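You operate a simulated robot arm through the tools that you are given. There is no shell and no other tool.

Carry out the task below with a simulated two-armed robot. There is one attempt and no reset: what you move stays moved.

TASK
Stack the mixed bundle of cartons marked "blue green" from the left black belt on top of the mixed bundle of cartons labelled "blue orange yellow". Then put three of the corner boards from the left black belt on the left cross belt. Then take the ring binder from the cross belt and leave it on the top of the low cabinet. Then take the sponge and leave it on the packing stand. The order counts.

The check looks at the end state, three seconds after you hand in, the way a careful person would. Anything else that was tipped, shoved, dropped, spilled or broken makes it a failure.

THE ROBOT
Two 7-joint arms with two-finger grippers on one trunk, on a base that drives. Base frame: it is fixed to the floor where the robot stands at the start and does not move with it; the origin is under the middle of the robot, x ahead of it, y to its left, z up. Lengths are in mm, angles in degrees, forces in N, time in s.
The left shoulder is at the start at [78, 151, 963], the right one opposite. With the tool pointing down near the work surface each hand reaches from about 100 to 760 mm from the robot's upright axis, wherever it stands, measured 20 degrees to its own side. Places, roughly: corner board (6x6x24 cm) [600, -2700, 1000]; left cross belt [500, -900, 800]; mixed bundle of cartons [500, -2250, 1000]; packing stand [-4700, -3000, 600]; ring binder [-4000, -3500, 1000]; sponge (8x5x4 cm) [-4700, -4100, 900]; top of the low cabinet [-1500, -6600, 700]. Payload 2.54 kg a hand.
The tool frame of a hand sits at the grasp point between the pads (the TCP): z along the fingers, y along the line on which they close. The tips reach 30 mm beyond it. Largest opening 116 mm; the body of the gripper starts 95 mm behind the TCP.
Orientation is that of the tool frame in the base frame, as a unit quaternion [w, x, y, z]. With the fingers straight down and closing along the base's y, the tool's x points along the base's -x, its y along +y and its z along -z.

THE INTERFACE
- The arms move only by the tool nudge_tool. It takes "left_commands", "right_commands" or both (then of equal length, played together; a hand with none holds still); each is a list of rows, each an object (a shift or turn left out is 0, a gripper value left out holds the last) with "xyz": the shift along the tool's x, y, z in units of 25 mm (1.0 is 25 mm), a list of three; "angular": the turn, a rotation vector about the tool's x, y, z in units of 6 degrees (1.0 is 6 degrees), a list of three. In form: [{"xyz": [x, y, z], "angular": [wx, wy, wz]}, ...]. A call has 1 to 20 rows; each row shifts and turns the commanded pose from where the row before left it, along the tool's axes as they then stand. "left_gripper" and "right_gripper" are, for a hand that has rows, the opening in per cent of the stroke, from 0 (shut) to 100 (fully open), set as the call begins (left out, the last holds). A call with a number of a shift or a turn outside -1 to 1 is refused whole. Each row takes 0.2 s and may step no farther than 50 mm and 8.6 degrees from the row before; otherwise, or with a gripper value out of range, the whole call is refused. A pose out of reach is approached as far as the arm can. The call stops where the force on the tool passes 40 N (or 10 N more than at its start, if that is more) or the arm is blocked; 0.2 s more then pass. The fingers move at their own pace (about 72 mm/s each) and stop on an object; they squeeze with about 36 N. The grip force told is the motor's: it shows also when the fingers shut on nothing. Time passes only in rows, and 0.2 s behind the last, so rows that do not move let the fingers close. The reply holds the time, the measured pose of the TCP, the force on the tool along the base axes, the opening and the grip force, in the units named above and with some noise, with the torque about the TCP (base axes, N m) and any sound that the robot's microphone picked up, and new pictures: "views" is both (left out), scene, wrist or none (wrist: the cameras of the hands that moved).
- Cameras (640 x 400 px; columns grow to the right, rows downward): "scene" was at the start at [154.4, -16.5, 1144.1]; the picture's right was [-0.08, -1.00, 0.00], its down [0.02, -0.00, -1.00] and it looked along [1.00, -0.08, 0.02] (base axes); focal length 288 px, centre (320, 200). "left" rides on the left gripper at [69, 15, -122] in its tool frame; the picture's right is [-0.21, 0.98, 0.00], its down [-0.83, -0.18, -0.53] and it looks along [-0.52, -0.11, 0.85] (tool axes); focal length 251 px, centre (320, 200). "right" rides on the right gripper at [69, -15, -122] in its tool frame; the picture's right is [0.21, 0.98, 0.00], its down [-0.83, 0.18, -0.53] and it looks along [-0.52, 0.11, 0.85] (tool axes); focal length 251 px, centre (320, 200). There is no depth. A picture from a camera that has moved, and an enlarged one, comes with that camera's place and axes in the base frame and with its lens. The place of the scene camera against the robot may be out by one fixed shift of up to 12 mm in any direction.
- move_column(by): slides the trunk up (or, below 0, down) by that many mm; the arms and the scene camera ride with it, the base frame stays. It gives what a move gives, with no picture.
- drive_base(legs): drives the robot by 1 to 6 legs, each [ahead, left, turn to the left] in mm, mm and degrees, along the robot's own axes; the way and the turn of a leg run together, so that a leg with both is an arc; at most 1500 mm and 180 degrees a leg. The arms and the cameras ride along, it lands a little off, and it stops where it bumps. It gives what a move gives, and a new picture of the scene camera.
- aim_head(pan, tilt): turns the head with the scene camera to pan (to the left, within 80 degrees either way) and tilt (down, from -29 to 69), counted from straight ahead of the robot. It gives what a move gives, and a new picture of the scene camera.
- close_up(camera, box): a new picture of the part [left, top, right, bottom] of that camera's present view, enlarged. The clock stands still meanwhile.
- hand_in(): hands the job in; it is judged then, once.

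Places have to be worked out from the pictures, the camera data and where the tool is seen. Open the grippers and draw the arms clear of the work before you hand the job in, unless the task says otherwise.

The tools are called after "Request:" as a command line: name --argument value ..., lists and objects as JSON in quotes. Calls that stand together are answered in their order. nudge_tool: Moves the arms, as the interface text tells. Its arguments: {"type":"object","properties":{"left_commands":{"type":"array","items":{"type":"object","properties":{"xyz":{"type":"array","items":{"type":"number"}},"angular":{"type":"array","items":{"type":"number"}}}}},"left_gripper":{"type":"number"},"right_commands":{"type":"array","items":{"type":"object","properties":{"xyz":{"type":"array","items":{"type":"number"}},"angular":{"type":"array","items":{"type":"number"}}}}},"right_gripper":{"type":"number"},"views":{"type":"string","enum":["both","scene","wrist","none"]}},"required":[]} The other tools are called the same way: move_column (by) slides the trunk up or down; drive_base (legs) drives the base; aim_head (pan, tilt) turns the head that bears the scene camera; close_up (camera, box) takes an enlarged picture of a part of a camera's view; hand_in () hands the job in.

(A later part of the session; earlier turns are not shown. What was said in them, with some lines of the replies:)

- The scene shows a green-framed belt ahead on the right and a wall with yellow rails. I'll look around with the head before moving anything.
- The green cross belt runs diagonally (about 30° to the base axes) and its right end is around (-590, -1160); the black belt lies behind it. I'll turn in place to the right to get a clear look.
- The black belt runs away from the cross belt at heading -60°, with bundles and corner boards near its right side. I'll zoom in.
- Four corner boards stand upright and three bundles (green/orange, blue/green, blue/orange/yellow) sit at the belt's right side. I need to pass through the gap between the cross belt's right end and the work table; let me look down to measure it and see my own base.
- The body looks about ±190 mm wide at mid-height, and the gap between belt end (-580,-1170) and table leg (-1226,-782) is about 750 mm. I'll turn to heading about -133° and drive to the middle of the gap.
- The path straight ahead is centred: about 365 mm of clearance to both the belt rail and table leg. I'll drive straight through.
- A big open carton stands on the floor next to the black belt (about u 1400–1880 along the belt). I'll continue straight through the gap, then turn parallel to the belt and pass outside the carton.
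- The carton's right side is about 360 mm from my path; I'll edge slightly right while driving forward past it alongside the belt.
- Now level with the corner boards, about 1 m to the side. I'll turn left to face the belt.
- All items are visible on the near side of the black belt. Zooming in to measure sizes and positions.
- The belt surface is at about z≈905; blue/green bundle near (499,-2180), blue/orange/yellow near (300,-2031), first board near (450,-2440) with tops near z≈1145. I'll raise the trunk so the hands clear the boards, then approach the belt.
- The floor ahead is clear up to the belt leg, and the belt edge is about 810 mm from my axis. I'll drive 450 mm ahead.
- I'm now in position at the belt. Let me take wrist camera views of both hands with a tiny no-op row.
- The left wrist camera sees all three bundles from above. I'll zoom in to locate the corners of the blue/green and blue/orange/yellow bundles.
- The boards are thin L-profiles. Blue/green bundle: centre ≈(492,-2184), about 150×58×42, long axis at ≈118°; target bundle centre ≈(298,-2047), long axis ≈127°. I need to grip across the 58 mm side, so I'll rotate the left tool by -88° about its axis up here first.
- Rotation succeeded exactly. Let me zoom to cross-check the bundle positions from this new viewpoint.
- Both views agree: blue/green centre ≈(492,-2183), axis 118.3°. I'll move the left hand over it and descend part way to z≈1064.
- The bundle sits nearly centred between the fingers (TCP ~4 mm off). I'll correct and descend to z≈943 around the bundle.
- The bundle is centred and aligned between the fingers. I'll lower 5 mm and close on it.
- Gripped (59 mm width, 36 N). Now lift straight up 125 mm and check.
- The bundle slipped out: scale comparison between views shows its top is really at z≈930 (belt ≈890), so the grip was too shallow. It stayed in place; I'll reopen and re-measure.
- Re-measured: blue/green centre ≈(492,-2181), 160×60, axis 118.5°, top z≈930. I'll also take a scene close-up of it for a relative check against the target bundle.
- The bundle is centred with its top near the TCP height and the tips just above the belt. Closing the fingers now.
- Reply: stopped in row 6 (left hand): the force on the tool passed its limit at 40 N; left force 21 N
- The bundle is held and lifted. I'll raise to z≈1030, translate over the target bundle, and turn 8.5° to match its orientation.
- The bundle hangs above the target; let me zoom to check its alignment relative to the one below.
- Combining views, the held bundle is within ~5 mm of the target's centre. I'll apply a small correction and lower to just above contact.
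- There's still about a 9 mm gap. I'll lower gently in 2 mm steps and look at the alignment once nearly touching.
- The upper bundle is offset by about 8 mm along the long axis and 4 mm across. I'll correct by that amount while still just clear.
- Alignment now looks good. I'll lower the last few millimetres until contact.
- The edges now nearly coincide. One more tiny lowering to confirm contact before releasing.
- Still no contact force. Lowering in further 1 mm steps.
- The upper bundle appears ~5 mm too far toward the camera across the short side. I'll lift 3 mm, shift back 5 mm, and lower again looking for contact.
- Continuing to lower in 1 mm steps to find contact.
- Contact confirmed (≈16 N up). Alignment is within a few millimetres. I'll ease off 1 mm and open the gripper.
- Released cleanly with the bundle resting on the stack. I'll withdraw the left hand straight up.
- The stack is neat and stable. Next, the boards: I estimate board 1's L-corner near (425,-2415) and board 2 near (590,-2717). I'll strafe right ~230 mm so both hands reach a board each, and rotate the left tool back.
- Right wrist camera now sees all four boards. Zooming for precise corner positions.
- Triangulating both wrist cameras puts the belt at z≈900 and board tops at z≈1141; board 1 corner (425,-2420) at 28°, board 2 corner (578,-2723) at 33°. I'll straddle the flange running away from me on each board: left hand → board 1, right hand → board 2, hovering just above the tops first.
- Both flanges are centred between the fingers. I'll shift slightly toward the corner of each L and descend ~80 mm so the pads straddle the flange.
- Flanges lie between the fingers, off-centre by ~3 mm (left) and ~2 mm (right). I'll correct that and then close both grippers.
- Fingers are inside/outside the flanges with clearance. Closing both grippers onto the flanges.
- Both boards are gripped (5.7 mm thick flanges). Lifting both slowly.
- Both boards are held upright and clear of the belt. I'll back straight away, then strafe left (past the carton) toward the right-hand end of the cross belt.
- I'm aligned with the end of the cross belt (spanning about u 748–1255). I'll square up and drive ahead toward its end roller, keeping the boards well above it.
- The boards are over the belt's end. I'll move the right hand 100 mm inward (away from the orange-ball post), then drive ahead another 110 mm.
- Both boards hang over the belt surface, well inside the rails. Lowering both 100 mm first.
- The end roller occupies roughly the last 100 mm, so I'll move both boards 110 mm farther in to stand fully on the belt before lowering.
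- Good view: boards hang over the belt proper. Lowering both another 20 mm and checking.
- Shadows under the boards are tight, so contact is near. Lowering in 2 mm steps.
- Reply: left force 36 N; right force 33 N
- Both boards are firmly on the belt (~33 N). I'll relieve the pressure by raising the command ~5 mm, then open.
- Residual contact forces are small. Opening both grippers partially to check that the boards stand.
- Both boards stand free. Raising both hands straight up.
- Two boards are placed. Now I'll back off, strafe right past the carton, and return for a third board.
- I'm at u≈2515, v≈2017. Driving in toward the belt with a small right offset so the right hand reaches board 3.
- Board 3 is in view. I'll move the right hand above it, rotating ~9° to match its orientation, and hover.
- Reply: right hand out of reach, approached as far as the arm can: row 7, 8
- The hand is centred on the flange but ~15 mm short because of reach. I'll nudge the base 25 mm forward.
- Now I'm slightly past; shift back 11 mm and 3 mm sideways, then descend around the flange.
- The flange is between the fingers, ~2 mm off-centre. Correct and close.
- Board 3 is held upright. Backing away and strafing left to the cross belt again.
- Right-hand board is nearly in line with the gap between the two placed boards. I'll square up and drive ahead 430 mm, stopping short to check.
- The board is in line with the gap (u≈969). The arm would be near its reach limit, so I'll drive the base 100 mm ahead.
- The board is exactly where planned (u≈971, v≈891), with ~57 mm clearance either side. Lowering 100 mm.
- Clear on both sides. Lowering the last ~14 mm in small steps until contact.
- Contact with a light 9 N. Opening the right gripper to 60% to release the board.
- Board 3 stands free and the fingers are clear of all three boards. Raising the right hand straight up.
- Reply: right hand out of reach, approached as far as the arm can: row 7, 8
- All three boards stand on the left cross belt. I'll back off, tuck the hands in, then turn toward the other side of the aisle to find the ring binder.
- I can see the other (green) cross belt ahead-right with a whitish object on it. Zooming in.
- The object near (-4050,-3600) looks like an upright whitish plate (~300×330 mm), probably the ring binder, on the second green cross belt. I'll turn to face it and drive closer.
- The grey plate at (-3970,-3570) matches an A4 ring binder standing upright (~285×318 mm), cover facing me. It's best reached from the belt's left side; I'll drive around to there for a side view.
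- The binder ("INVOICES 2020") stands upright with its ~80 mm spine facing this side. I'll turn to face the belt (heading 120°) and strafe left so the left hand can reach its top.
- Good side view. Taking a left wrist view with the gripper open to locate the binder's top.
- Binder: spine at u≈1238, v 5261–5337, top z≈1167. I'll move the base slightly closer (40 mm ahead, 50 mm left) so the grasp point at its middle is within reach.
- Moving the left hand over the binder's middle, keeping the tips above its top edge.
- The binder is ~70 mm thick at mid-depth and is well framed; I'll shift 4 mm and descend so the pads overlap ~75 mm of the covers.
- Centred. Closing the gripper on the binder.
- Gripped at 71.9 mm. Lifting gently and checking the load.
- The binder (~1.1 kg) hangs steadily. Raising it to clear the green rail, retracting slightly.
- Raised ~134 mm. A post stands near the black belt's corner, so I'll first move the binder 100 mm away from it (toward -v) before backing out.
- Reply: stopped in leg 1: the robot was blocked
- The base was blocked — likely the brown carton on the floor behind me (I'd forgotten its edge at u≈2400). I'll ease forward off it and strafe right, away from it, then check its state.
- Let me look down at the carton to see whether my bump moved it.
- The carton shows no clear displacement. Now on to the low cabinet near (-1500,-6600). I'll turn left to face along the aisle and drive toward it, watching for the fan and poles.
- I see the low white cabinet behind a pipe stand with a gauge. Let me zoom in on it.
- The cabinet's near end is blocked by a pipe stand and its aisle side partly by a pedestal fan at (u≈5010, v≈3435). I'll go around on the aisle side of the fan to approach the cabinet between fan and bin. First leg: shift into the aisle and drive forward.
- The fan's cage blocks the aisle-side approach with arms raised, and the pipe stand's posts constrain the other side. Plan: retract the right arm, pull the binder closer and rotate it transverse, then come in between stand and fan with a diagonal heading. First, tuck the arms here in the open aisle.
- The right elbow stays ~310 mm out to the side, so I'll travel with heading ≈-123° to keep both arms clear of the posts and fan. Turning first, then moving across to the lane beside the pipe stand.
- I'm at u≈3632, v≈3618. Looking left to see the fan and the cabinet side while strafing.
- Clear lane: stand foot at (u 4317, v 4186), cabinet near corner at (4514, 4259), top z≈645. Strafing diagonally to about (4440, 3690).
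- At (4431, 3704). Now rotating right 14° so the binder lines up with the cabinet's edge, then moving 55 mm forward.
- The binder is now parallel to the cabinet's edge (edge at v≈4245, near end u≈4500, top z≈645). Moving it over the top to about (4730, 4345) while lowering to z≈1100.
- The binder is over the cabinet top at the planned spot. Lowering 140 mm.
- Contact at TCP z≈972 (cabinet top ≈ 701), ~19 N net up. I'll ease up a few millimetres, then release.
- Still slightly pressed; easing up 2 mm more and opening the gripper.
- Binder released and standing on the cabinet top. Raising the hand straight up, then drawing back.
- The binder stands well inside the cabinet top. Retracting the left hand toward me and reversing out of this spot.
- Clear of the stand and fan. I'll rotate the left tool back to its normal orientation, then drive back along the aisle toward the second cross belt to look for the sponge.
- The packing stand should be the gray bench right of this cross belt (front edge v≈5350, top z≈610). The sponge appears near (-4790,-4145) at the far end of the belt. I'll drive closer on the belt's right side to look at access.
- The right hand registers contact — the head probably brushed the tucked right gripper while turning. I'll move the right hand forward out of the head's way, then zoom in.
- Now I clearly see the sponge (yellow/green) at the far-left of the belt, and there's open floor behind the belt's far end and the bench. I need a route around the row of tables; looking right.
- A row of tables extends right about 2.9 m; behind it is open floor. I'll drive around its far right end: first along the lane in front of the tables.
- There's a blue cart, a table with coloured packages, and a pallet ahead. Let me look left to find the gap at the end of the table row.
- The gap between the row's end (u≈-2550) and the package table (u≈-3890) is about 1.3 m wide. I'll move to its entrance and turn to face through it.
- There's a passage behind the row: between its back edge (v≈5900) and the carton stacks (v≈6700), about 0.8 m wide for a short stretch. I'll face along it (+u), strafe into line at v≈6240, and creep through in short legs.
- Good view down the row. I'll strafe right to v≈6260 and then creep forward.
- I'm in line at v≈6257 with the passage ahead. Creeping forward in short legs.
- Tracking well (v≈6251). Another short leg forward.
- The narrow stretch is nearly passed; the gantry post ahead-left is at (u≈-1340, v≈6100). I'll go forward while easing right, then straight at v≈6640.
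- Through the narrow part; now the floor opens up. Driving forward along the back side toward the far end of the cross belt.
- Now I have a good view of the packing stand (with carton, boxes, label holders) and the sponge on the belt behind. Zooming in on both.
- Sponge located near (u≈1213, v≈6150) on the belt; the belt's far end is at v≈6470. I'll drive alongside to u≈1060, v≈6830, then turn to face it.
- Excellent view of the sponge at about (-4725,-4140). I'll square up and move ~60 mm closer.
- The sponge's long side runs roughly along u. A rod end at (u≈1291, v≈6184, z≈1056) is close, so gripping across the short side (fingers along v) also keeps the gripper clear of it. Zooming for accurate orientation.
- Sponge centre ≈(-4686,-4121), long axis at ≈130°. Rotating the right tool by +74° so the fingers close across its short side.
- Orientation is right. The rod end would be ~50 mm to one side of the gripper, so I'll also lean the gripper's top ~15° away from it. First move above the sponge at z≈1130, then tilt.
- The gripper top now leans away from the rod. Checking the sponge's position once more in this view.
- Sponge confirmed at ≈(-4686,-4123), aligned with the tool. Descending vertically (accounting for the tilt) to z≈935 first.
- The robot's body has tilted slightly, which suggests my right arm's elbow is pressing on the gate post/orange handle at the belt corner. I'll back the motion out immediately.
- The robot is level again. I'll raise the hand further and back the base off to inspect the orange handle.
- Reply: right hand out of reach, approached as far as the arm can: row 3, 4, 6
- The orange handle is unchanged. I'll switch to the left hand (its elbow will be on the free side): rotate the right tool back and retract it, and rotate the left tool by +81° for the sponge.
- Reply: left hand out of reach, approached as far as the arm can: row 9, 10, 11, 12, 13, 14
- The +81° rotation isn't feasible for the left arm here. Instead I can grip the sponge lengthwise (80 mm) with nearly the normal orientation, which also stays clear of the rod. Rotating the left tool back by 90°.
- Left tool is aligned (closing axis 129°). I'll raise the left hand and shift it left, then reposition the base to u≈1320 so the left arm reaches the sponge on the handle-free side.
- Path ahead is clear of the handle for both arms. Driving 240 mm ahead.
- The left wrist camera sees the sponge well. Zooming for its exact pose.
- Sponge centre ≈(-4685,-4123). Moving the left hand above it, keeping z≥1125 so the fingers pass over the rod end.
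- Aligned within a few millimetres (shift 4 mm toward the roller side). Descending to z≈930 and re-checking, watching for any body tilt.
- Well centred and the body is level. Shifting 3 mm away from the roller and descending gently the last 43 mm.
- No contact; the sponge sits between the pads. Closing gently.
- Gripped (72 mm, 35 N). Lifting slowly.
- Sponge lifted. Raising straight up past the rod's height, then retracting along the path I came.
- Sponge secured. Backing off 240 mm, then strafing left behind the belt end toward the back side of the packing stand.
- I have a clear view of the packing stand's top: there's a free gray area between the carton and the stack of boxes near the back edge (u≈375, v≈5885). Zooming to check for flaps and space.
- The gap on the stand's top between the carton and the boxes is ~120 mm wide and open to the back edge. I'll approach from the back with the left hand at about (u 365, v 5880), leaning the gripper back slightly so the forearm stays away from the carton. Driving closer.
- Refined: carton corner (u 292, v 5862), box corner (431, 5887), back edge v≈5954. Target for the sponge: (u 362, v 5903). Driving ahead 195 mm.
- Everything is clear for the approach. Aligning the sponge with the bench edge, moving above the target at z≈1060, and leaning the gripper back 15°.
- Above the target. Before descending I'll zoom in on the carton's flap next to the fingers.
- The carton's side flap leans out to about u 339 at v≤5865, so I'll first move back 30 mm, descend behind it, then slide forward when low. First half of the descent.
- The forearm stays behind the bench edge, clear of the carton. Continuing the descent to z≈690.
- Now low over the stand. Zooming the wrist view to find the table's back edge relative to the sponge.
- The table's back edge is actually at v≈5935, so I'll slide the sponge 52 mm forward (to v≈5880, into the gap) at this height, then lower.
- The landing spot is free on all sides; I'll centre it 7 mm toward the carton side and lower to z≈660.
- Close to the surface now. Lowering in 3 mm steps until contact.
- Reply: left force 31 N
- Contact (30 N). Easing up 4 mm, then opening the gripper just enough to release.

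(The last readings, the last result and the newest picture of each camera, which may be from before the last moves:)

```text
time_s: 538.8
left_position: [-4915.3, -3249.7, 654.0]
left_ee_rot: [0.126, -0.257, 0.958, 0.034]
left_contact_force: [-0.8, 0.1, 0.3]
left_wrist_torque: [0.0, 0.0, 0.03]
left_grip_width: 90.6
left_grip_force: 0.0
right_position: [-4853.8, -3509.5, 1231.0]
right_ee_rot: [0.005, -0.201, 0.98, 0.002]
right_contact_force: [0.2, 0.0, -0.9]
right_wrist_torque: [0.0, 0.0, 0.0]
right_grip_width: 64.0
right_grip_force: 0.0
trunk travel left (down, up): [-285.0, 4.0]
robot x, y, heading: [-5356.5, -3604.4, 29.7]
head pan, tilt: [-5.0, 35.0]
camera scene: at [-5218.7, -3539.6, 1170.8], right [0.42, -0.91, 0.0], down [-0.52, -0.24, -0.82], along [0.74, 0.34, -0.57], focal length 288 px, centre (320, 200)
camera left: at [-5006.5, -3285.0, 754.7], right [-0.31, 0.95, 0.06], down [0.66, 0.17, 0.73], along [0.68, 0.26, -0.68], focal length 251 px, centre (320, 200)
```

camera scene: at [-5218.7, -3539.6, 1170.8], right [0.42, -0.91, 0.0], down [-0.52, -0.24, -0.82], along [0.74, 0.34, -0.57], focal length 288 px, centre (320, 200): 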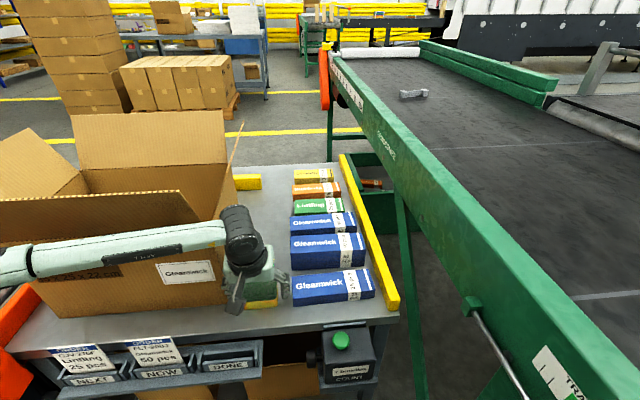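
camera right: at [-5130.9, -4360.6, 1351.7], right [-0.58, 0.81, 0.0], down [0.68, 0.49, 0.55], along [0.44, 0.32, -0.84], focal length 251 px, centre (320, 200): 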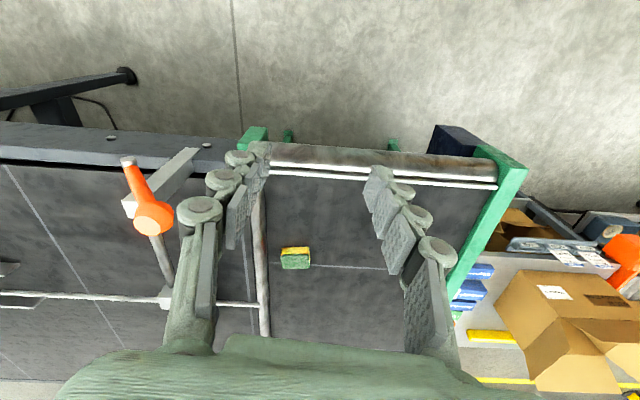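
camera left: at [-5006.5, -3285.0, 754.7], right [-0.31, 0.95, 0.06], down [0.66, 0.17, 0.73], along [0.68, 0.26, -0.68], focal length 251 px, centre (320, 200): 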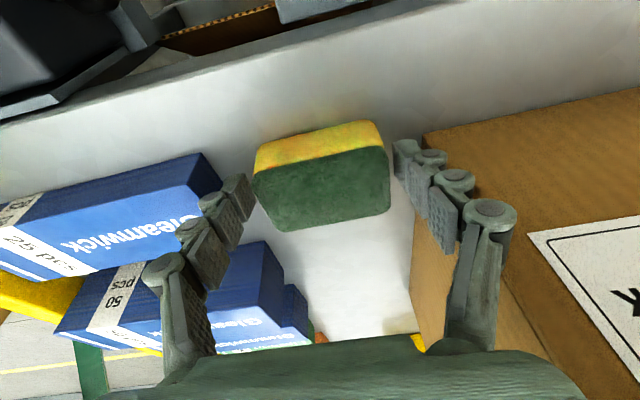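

The sponge lies flat on the packing stand. Raising the hand, moving it back past the edge, then up.

Request:
nudge_tool --left_commands '[{"xyz": [-0.12, 0, -0.45]}, {"xyz": [-0.2, 0, -0.75]}, {"xyz": [-0.2, 0, -0.75]}, {"xyz": [0.64, 0, -0.17]}, {"xyz": [0.64, 0, -0.17]}, {"xyz": [0.64, 0, -0.17]}, {"xyz": [-0.24, 0, -0.896]}, {"xyz": [-0.24, 0, -0.896]}, {"xyz": [-0.24, 0, -0.896]}, {"xyz": [-0.24, 0, -0.896]}, {"xyz": [-0.24, 0, -0.896]}, {"xyz": [-0.24, 0, -0.896]}, {"xyz": [-0.24, 0, -0.896]}, {"xyz": [-0.24, 0, -0.896]}, {"xyz": [-0.24, 0, -0.896]}, {"xyz": [-0.24, 0, -0.896]}, {"xyz": [-0.24, 0, -0.896]}, {"xyz": [-0.24, 0, -0.896]}, {"xyz": [-0.24, 0, -0.896]}, {"xyz": [-0.24, 0, -0.896]}]' --left_gripper 78 --views "both"

Request:
close_up --camera "scene" --box '[160, 180, 400, 350]'

```text
time_s: 543.0
left_position: [-4958.3, -3273.3, 1026.0]
left_ee_rot: [0.125, -0.256, 0.958, 0.034]
left_contact_force: [-0.1, -0.8, 0.5]
left_wrist_torque: [-0.01, 0.0, 0.0]
left_grip_width: 90.6
left_grip_force: 0.1
right_position: [-4854.6, -3508.3, 1230.6]
right_ee_rot: [0.006, -0.202, 0.979, 0.004]
right_contact_force: [-0.2, 0.1, 0.0]
right_wrist_torque: [0.02, 0.03, 0.0]
right_grip_width: 63.9
right_grip_force: 0.0
trunk travel left (down, up): [-285.0, 4.0]
robot x, y, heading: [-5351.6, -3599.7, 30.0]
head pan, tilt: [-5.0, 35.0]
camera scene: at [-5218.8, -3539.8, 1170.9], right [0.42, -0.91, 0.0], down [-0.52, -0.24, -0.82], along [0.74, 0.34, -0.57], focal length 288 px, centre (320, 200)
camera left: at [-5049.1, -3309.4, 1128.1], right [-0.31, 0.95, 0.06], down [0.66, 0.17, 0.73], along [0.68, 0.26, -0.68], focal length 251 px, centre (320, 200)
```

scene: 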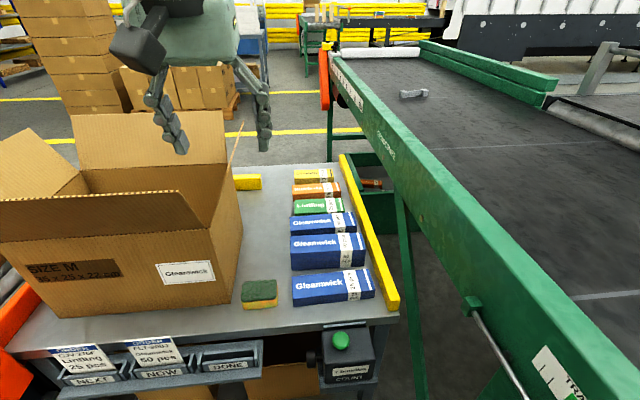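
left: 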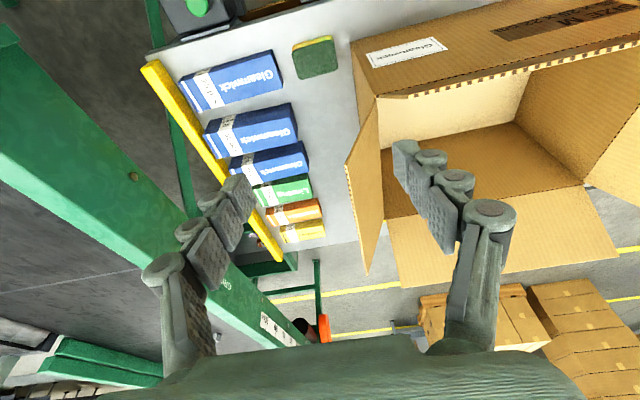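

```text
2.35 times, centred on (280, 265) of scene
camera zoom: at [-5218.8, -3539.8, 1170.9], right [0.42, -0.91, 0.0], down [-0.52, -0.24, -0.82], along [0.74, 0.34, -0.57], focal length 678 px, centre (414, 47)
```

zoom: 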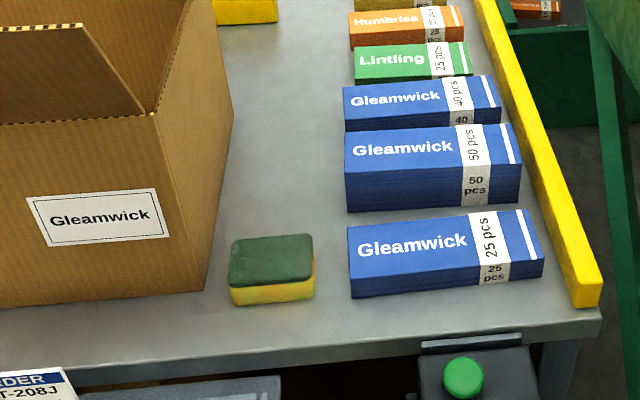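

The sponge rests fully on the packing stand. Now I'll open both grippers, raise and draw the arms back, and back the base away.

Request:
nudge_tool --left_commands '[{"xyz": [-0.2, 0, -0.896]}, {"xyz": [-0.2, 0, -0.896]}, {"xyz": [-0.2, 0, -0.896]}, {"xyz": [0, 0, -0.896]}, {"xyz": [0.3, 0, -0.896]}, {"xyz": [0.3, 0, -0.6]}, {"angular": [0, 0.83, 0]}, {"angular": [0, 0.83, 0]}, {"angular": [0, 0.84, 0]}, {"xyz": [0.8, 0, 0]}, {"xyz": [0.8, 0, 0]}]' --left_gripper 100 --right_commands '[{"xyz": [0, 0, 0]}, {"xyz": [0, 0, 0]}, {"xyz": [0, 0, 0]}, {"xyz": [0, 0, 0]}, {"xyz": [0, 0, 0]}, {"xyz": [0, 0, 0]}, {"xyz": [0, 0, 0]}, {"xyz": [0, 0, 0]}, {"xyz": [0, 0, 0]}, {"xyz": [0, 0, 0]}, {"xyz": [0, 0, 0]}]' --right_gripper 100 --views "none"

Request:
drive_base --legs '[[-350, 0, 0]]'

Request:
aim_head --pan 10 --tilt 20

Request:
close_up --camera "scene" --box '[180, 40, 420, 190]'

```text
time_s: 545.4
left_position: [-5020.3, -3312.3, 1150.5]
left_ee_rot: [-0.001, -0.26, 0.966, 0.001]
left_contact_force: [0.2, 0.3, -0.2]
left_wrist_torque: [-0.01, -0.01, 0.0]
left_grip_width: 115.7
left_grip_force: 0.1
right_position: [-4853.8, -3508.2, 1231.2]
right_ee_rot: [0.006, -0.201, 0.98, 0.003]
right_contact_force: [0.4, 0.2, 0.5]
right_wrist_torque: [0.01, 0.01, -0.02]
right_grip_width: 116.1
right_grip_force: 0.1
trunk travel left (down, up): [-285.0, 4.0]
robot x, y, heading: [-5356.8, -3603.8, 30.0]
head pan, tilt: [-5.0, 35.0]
```

```text
time_s: 547.7
left_position: [-5316.0, -3482.4, 1150.8]
left_ee_rot: [0.0, -0.259, 0.966, 0.001]
left_contact_force: [0.1, -0.1, 0.8]
left_wrist_torque: [0.01, 0.0, 0.03]
left_grip_width: 116.0
left_grip_force: 0.0
right_position: [-5151.6, -3678.6, 1232.0]
right_ee_rot: [0.006, -0.201, 0.979, 0.002]
right_contact_force: [-0.3, -0.1, 0.4]
right_wrist_torque: [0.01, -0.01, 0.01]
right_grip_width: 116.1
right_grip_force: 0.0
trunk travel left (down, up): [-285.0, 4.0]
robot x, y, heading: [-5653.1, -3770.6, 29.9]
head pan, tilt: [-5.0, 35.0]
camera scene: at [-5515.5, -3710.1, 1170.9], right [0.42, -0.91, 0.0], down [-0.52, -0.24, -0.82], along [0.74, 0.34, -0.57], focal length 288 px, centre (320, 200)
```

scene: 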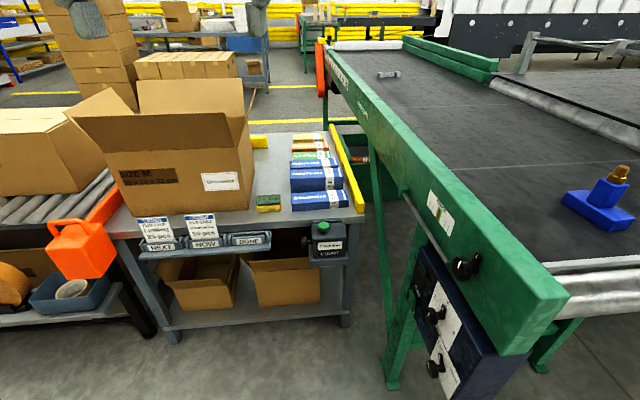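

```text
time_s: 548.4
left_position: [-5318.1, -3481.9, 1151.0]
left_ee_rot: [-0.001, -0.258, 0.966, 0.0]
left_contact_force: [0.1, -0.1, -0.2]
left_wrist_torque: [0.03, -0.03, 0.0]
left_grip_width: 116.1
left_grip_force: 0.1
right_position: [-5150.9, -3679.6, 1230.8]
right_ee_rot: [0.006, -0.201, 0.98, 0.003]
right_contact_force: [-0.3, -0.2, -0.3]
right_wrist_torque: [-0.02, -0.02, -0.01]
right_grip_width: 116.0
right_grip_force: 0.0
trunk travel left (down, up): [-285.0, 4.0]
robot x, y, heading: [-5650.5, -3770.6, 29.8]
head pan, tilt: [10.0, 20.0]
camera scene: at [-5523.4, -3687.2, 1194.6], right [0.64, -0.77, 0.0], down [-0.26, -0.22, -0.94], along [0.72, 0.6, -0.34], focal length 288 px, centre (320, 200)
```

scene: 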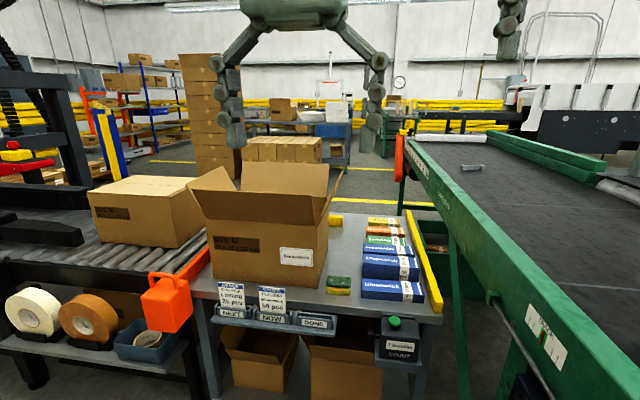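

```text
2.67 times, centred on (300, 115) of scene
camera zoom: at [-5523.4, -3687.2, 1194.6], right [0.64, -0.77, 0.0], down [-0.26, -0.22, -0.94], along [0.72, 0.6, -0.34], focal length 768 px, centre (373, 427)
```

zoom: 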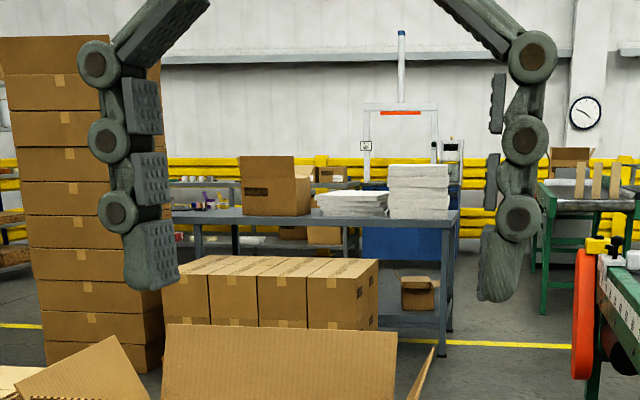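

The sponge is in place and the arms are clear. In the distance I can see the boards on the left cross belt; zooming to confirm all three still stand.

Request:
close_up --camera "scene" --box '[370, 85, 450, 135]'

Request:
aim_head --pan -8 --tilt 12

Request:
close_up --camera "scene" --box '[260, 60, 500, 210]'

```text
8.00 times, centred on (410, 110) of scene
camera zoom: at [-5523.4, -3687.2, 1194.6], right [0.64, -0.77, 0.0], down [-0.26, -0.22, -0.94], along [0.72, 0.6, -0.34], focal length 2306 px, centre (-400, 920)
```

zoom: 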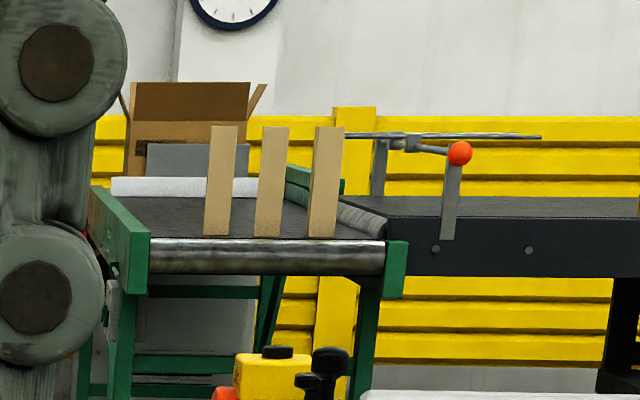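

```text
time_s: 549.2
left_position: [-5316.7, -3481.3, 1151.9]
left_ee_rot: [-0.001, -0.26, 0.966, 0.001]
left_contact_force: [1.1, 0.4, -1.1]
left_wrist_torque: [0.02, 0.03, -0.01]
left_grip_width: 115.8
left_grip_force: 0.1
right_position: [-5151.2, -3678.8, 1229.9]
right_ee_rot: [0.006, -0.202, 0.979, 0.002]
right_contact_force: [-0.2, 0.3, 0.0]
right_wrist_torque: [0.0, -0.02, -0.03]
right_grip_width: 116.1
right_grip_force: 0.1
trunk travel left (down, up): [-285.0, 4.0]
robot x, y, heading: [-5648.2, -3772.2, 30.0]
head pan, tilt: [-8.0, 12.0]
camera scene: at [-5508.5, -3712.1, 1207.7], right [0.37, -0.93, 0.0], down [-0.19, -0.08, -0.98], along [0.91, 0.36, -0.21], focal length 288 px, centre (320, 200)
```

scene: 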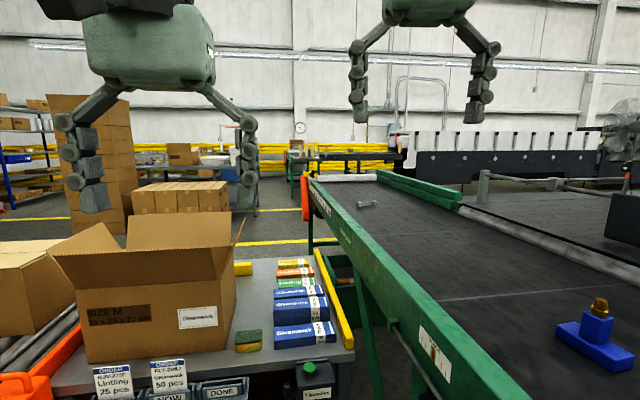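

```text
2.67 times, centred on (380, 135) of scene
camera zoom: at [-5508.5, -3712.1, 1207.7], right [0.37, -0.93, 0.0], down [-0.19, -0.08, -0.98], along [0.91, 0.36, -0.21], focal length 768 px, centre (160, 373)
```

zoom: 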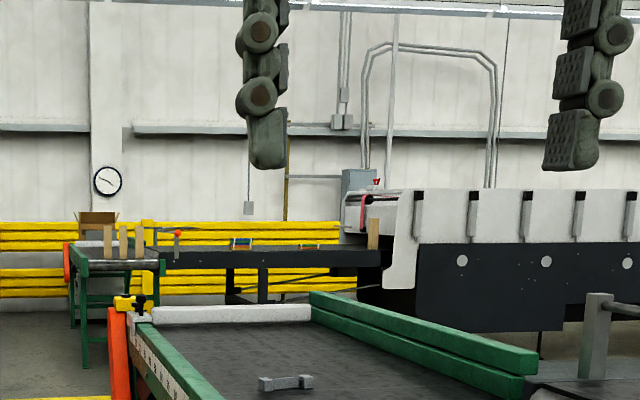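

All three boards stand on the left cross belt. The bundle stack and the fourth board are visible in place, the binder was last seen standing on the cabinet, and the sponge lies on the packing stand. Both grippers are open and the arms are clear, so I'm handing in.

Request:
hand_in

```text
The job is handed in.
```

I did all four parts in the order you gave and handed the job in. I don't have the check's result.

- **Bundles:** the "blue green" bundle sits on the "blue orange yellow" one on the left black belt, aligned to within about 5 mm. My first grip was too shallow and slipped off, but the bundle stayed where it was. The second grip held.
- **Corner boards:** three stand upright on the left cross belt, close to its right end. A zoomed look just before hand-in showed all three standing, and the fourth still on the black belt.
- **Ring binder:** it stands upright on top of the low cabinet, well in from the edge. I last saw it there when I drove away.
- **Sponge:** it lies flat on the packing stand, between the open carton and the stack of boxes.

Two contacts along the way could matter to the check:

- **Floor carton:** while backing away with the binder, the base bumped the brown carton near the second cross belt and stopped. My later measurements of its position disagreed by 2–3 cm, so I can't rule out a small nudge.
- **Orange handle:** while reaching for the sponge, my right arm leaned on something at the belt corner, probably the orange handle. It looked unchanged after I backed off.

The tucked right gripper also registered a light contact once, probably from the robot's own head turning. At hand-in both grippers were open and the arms were clear of the work.
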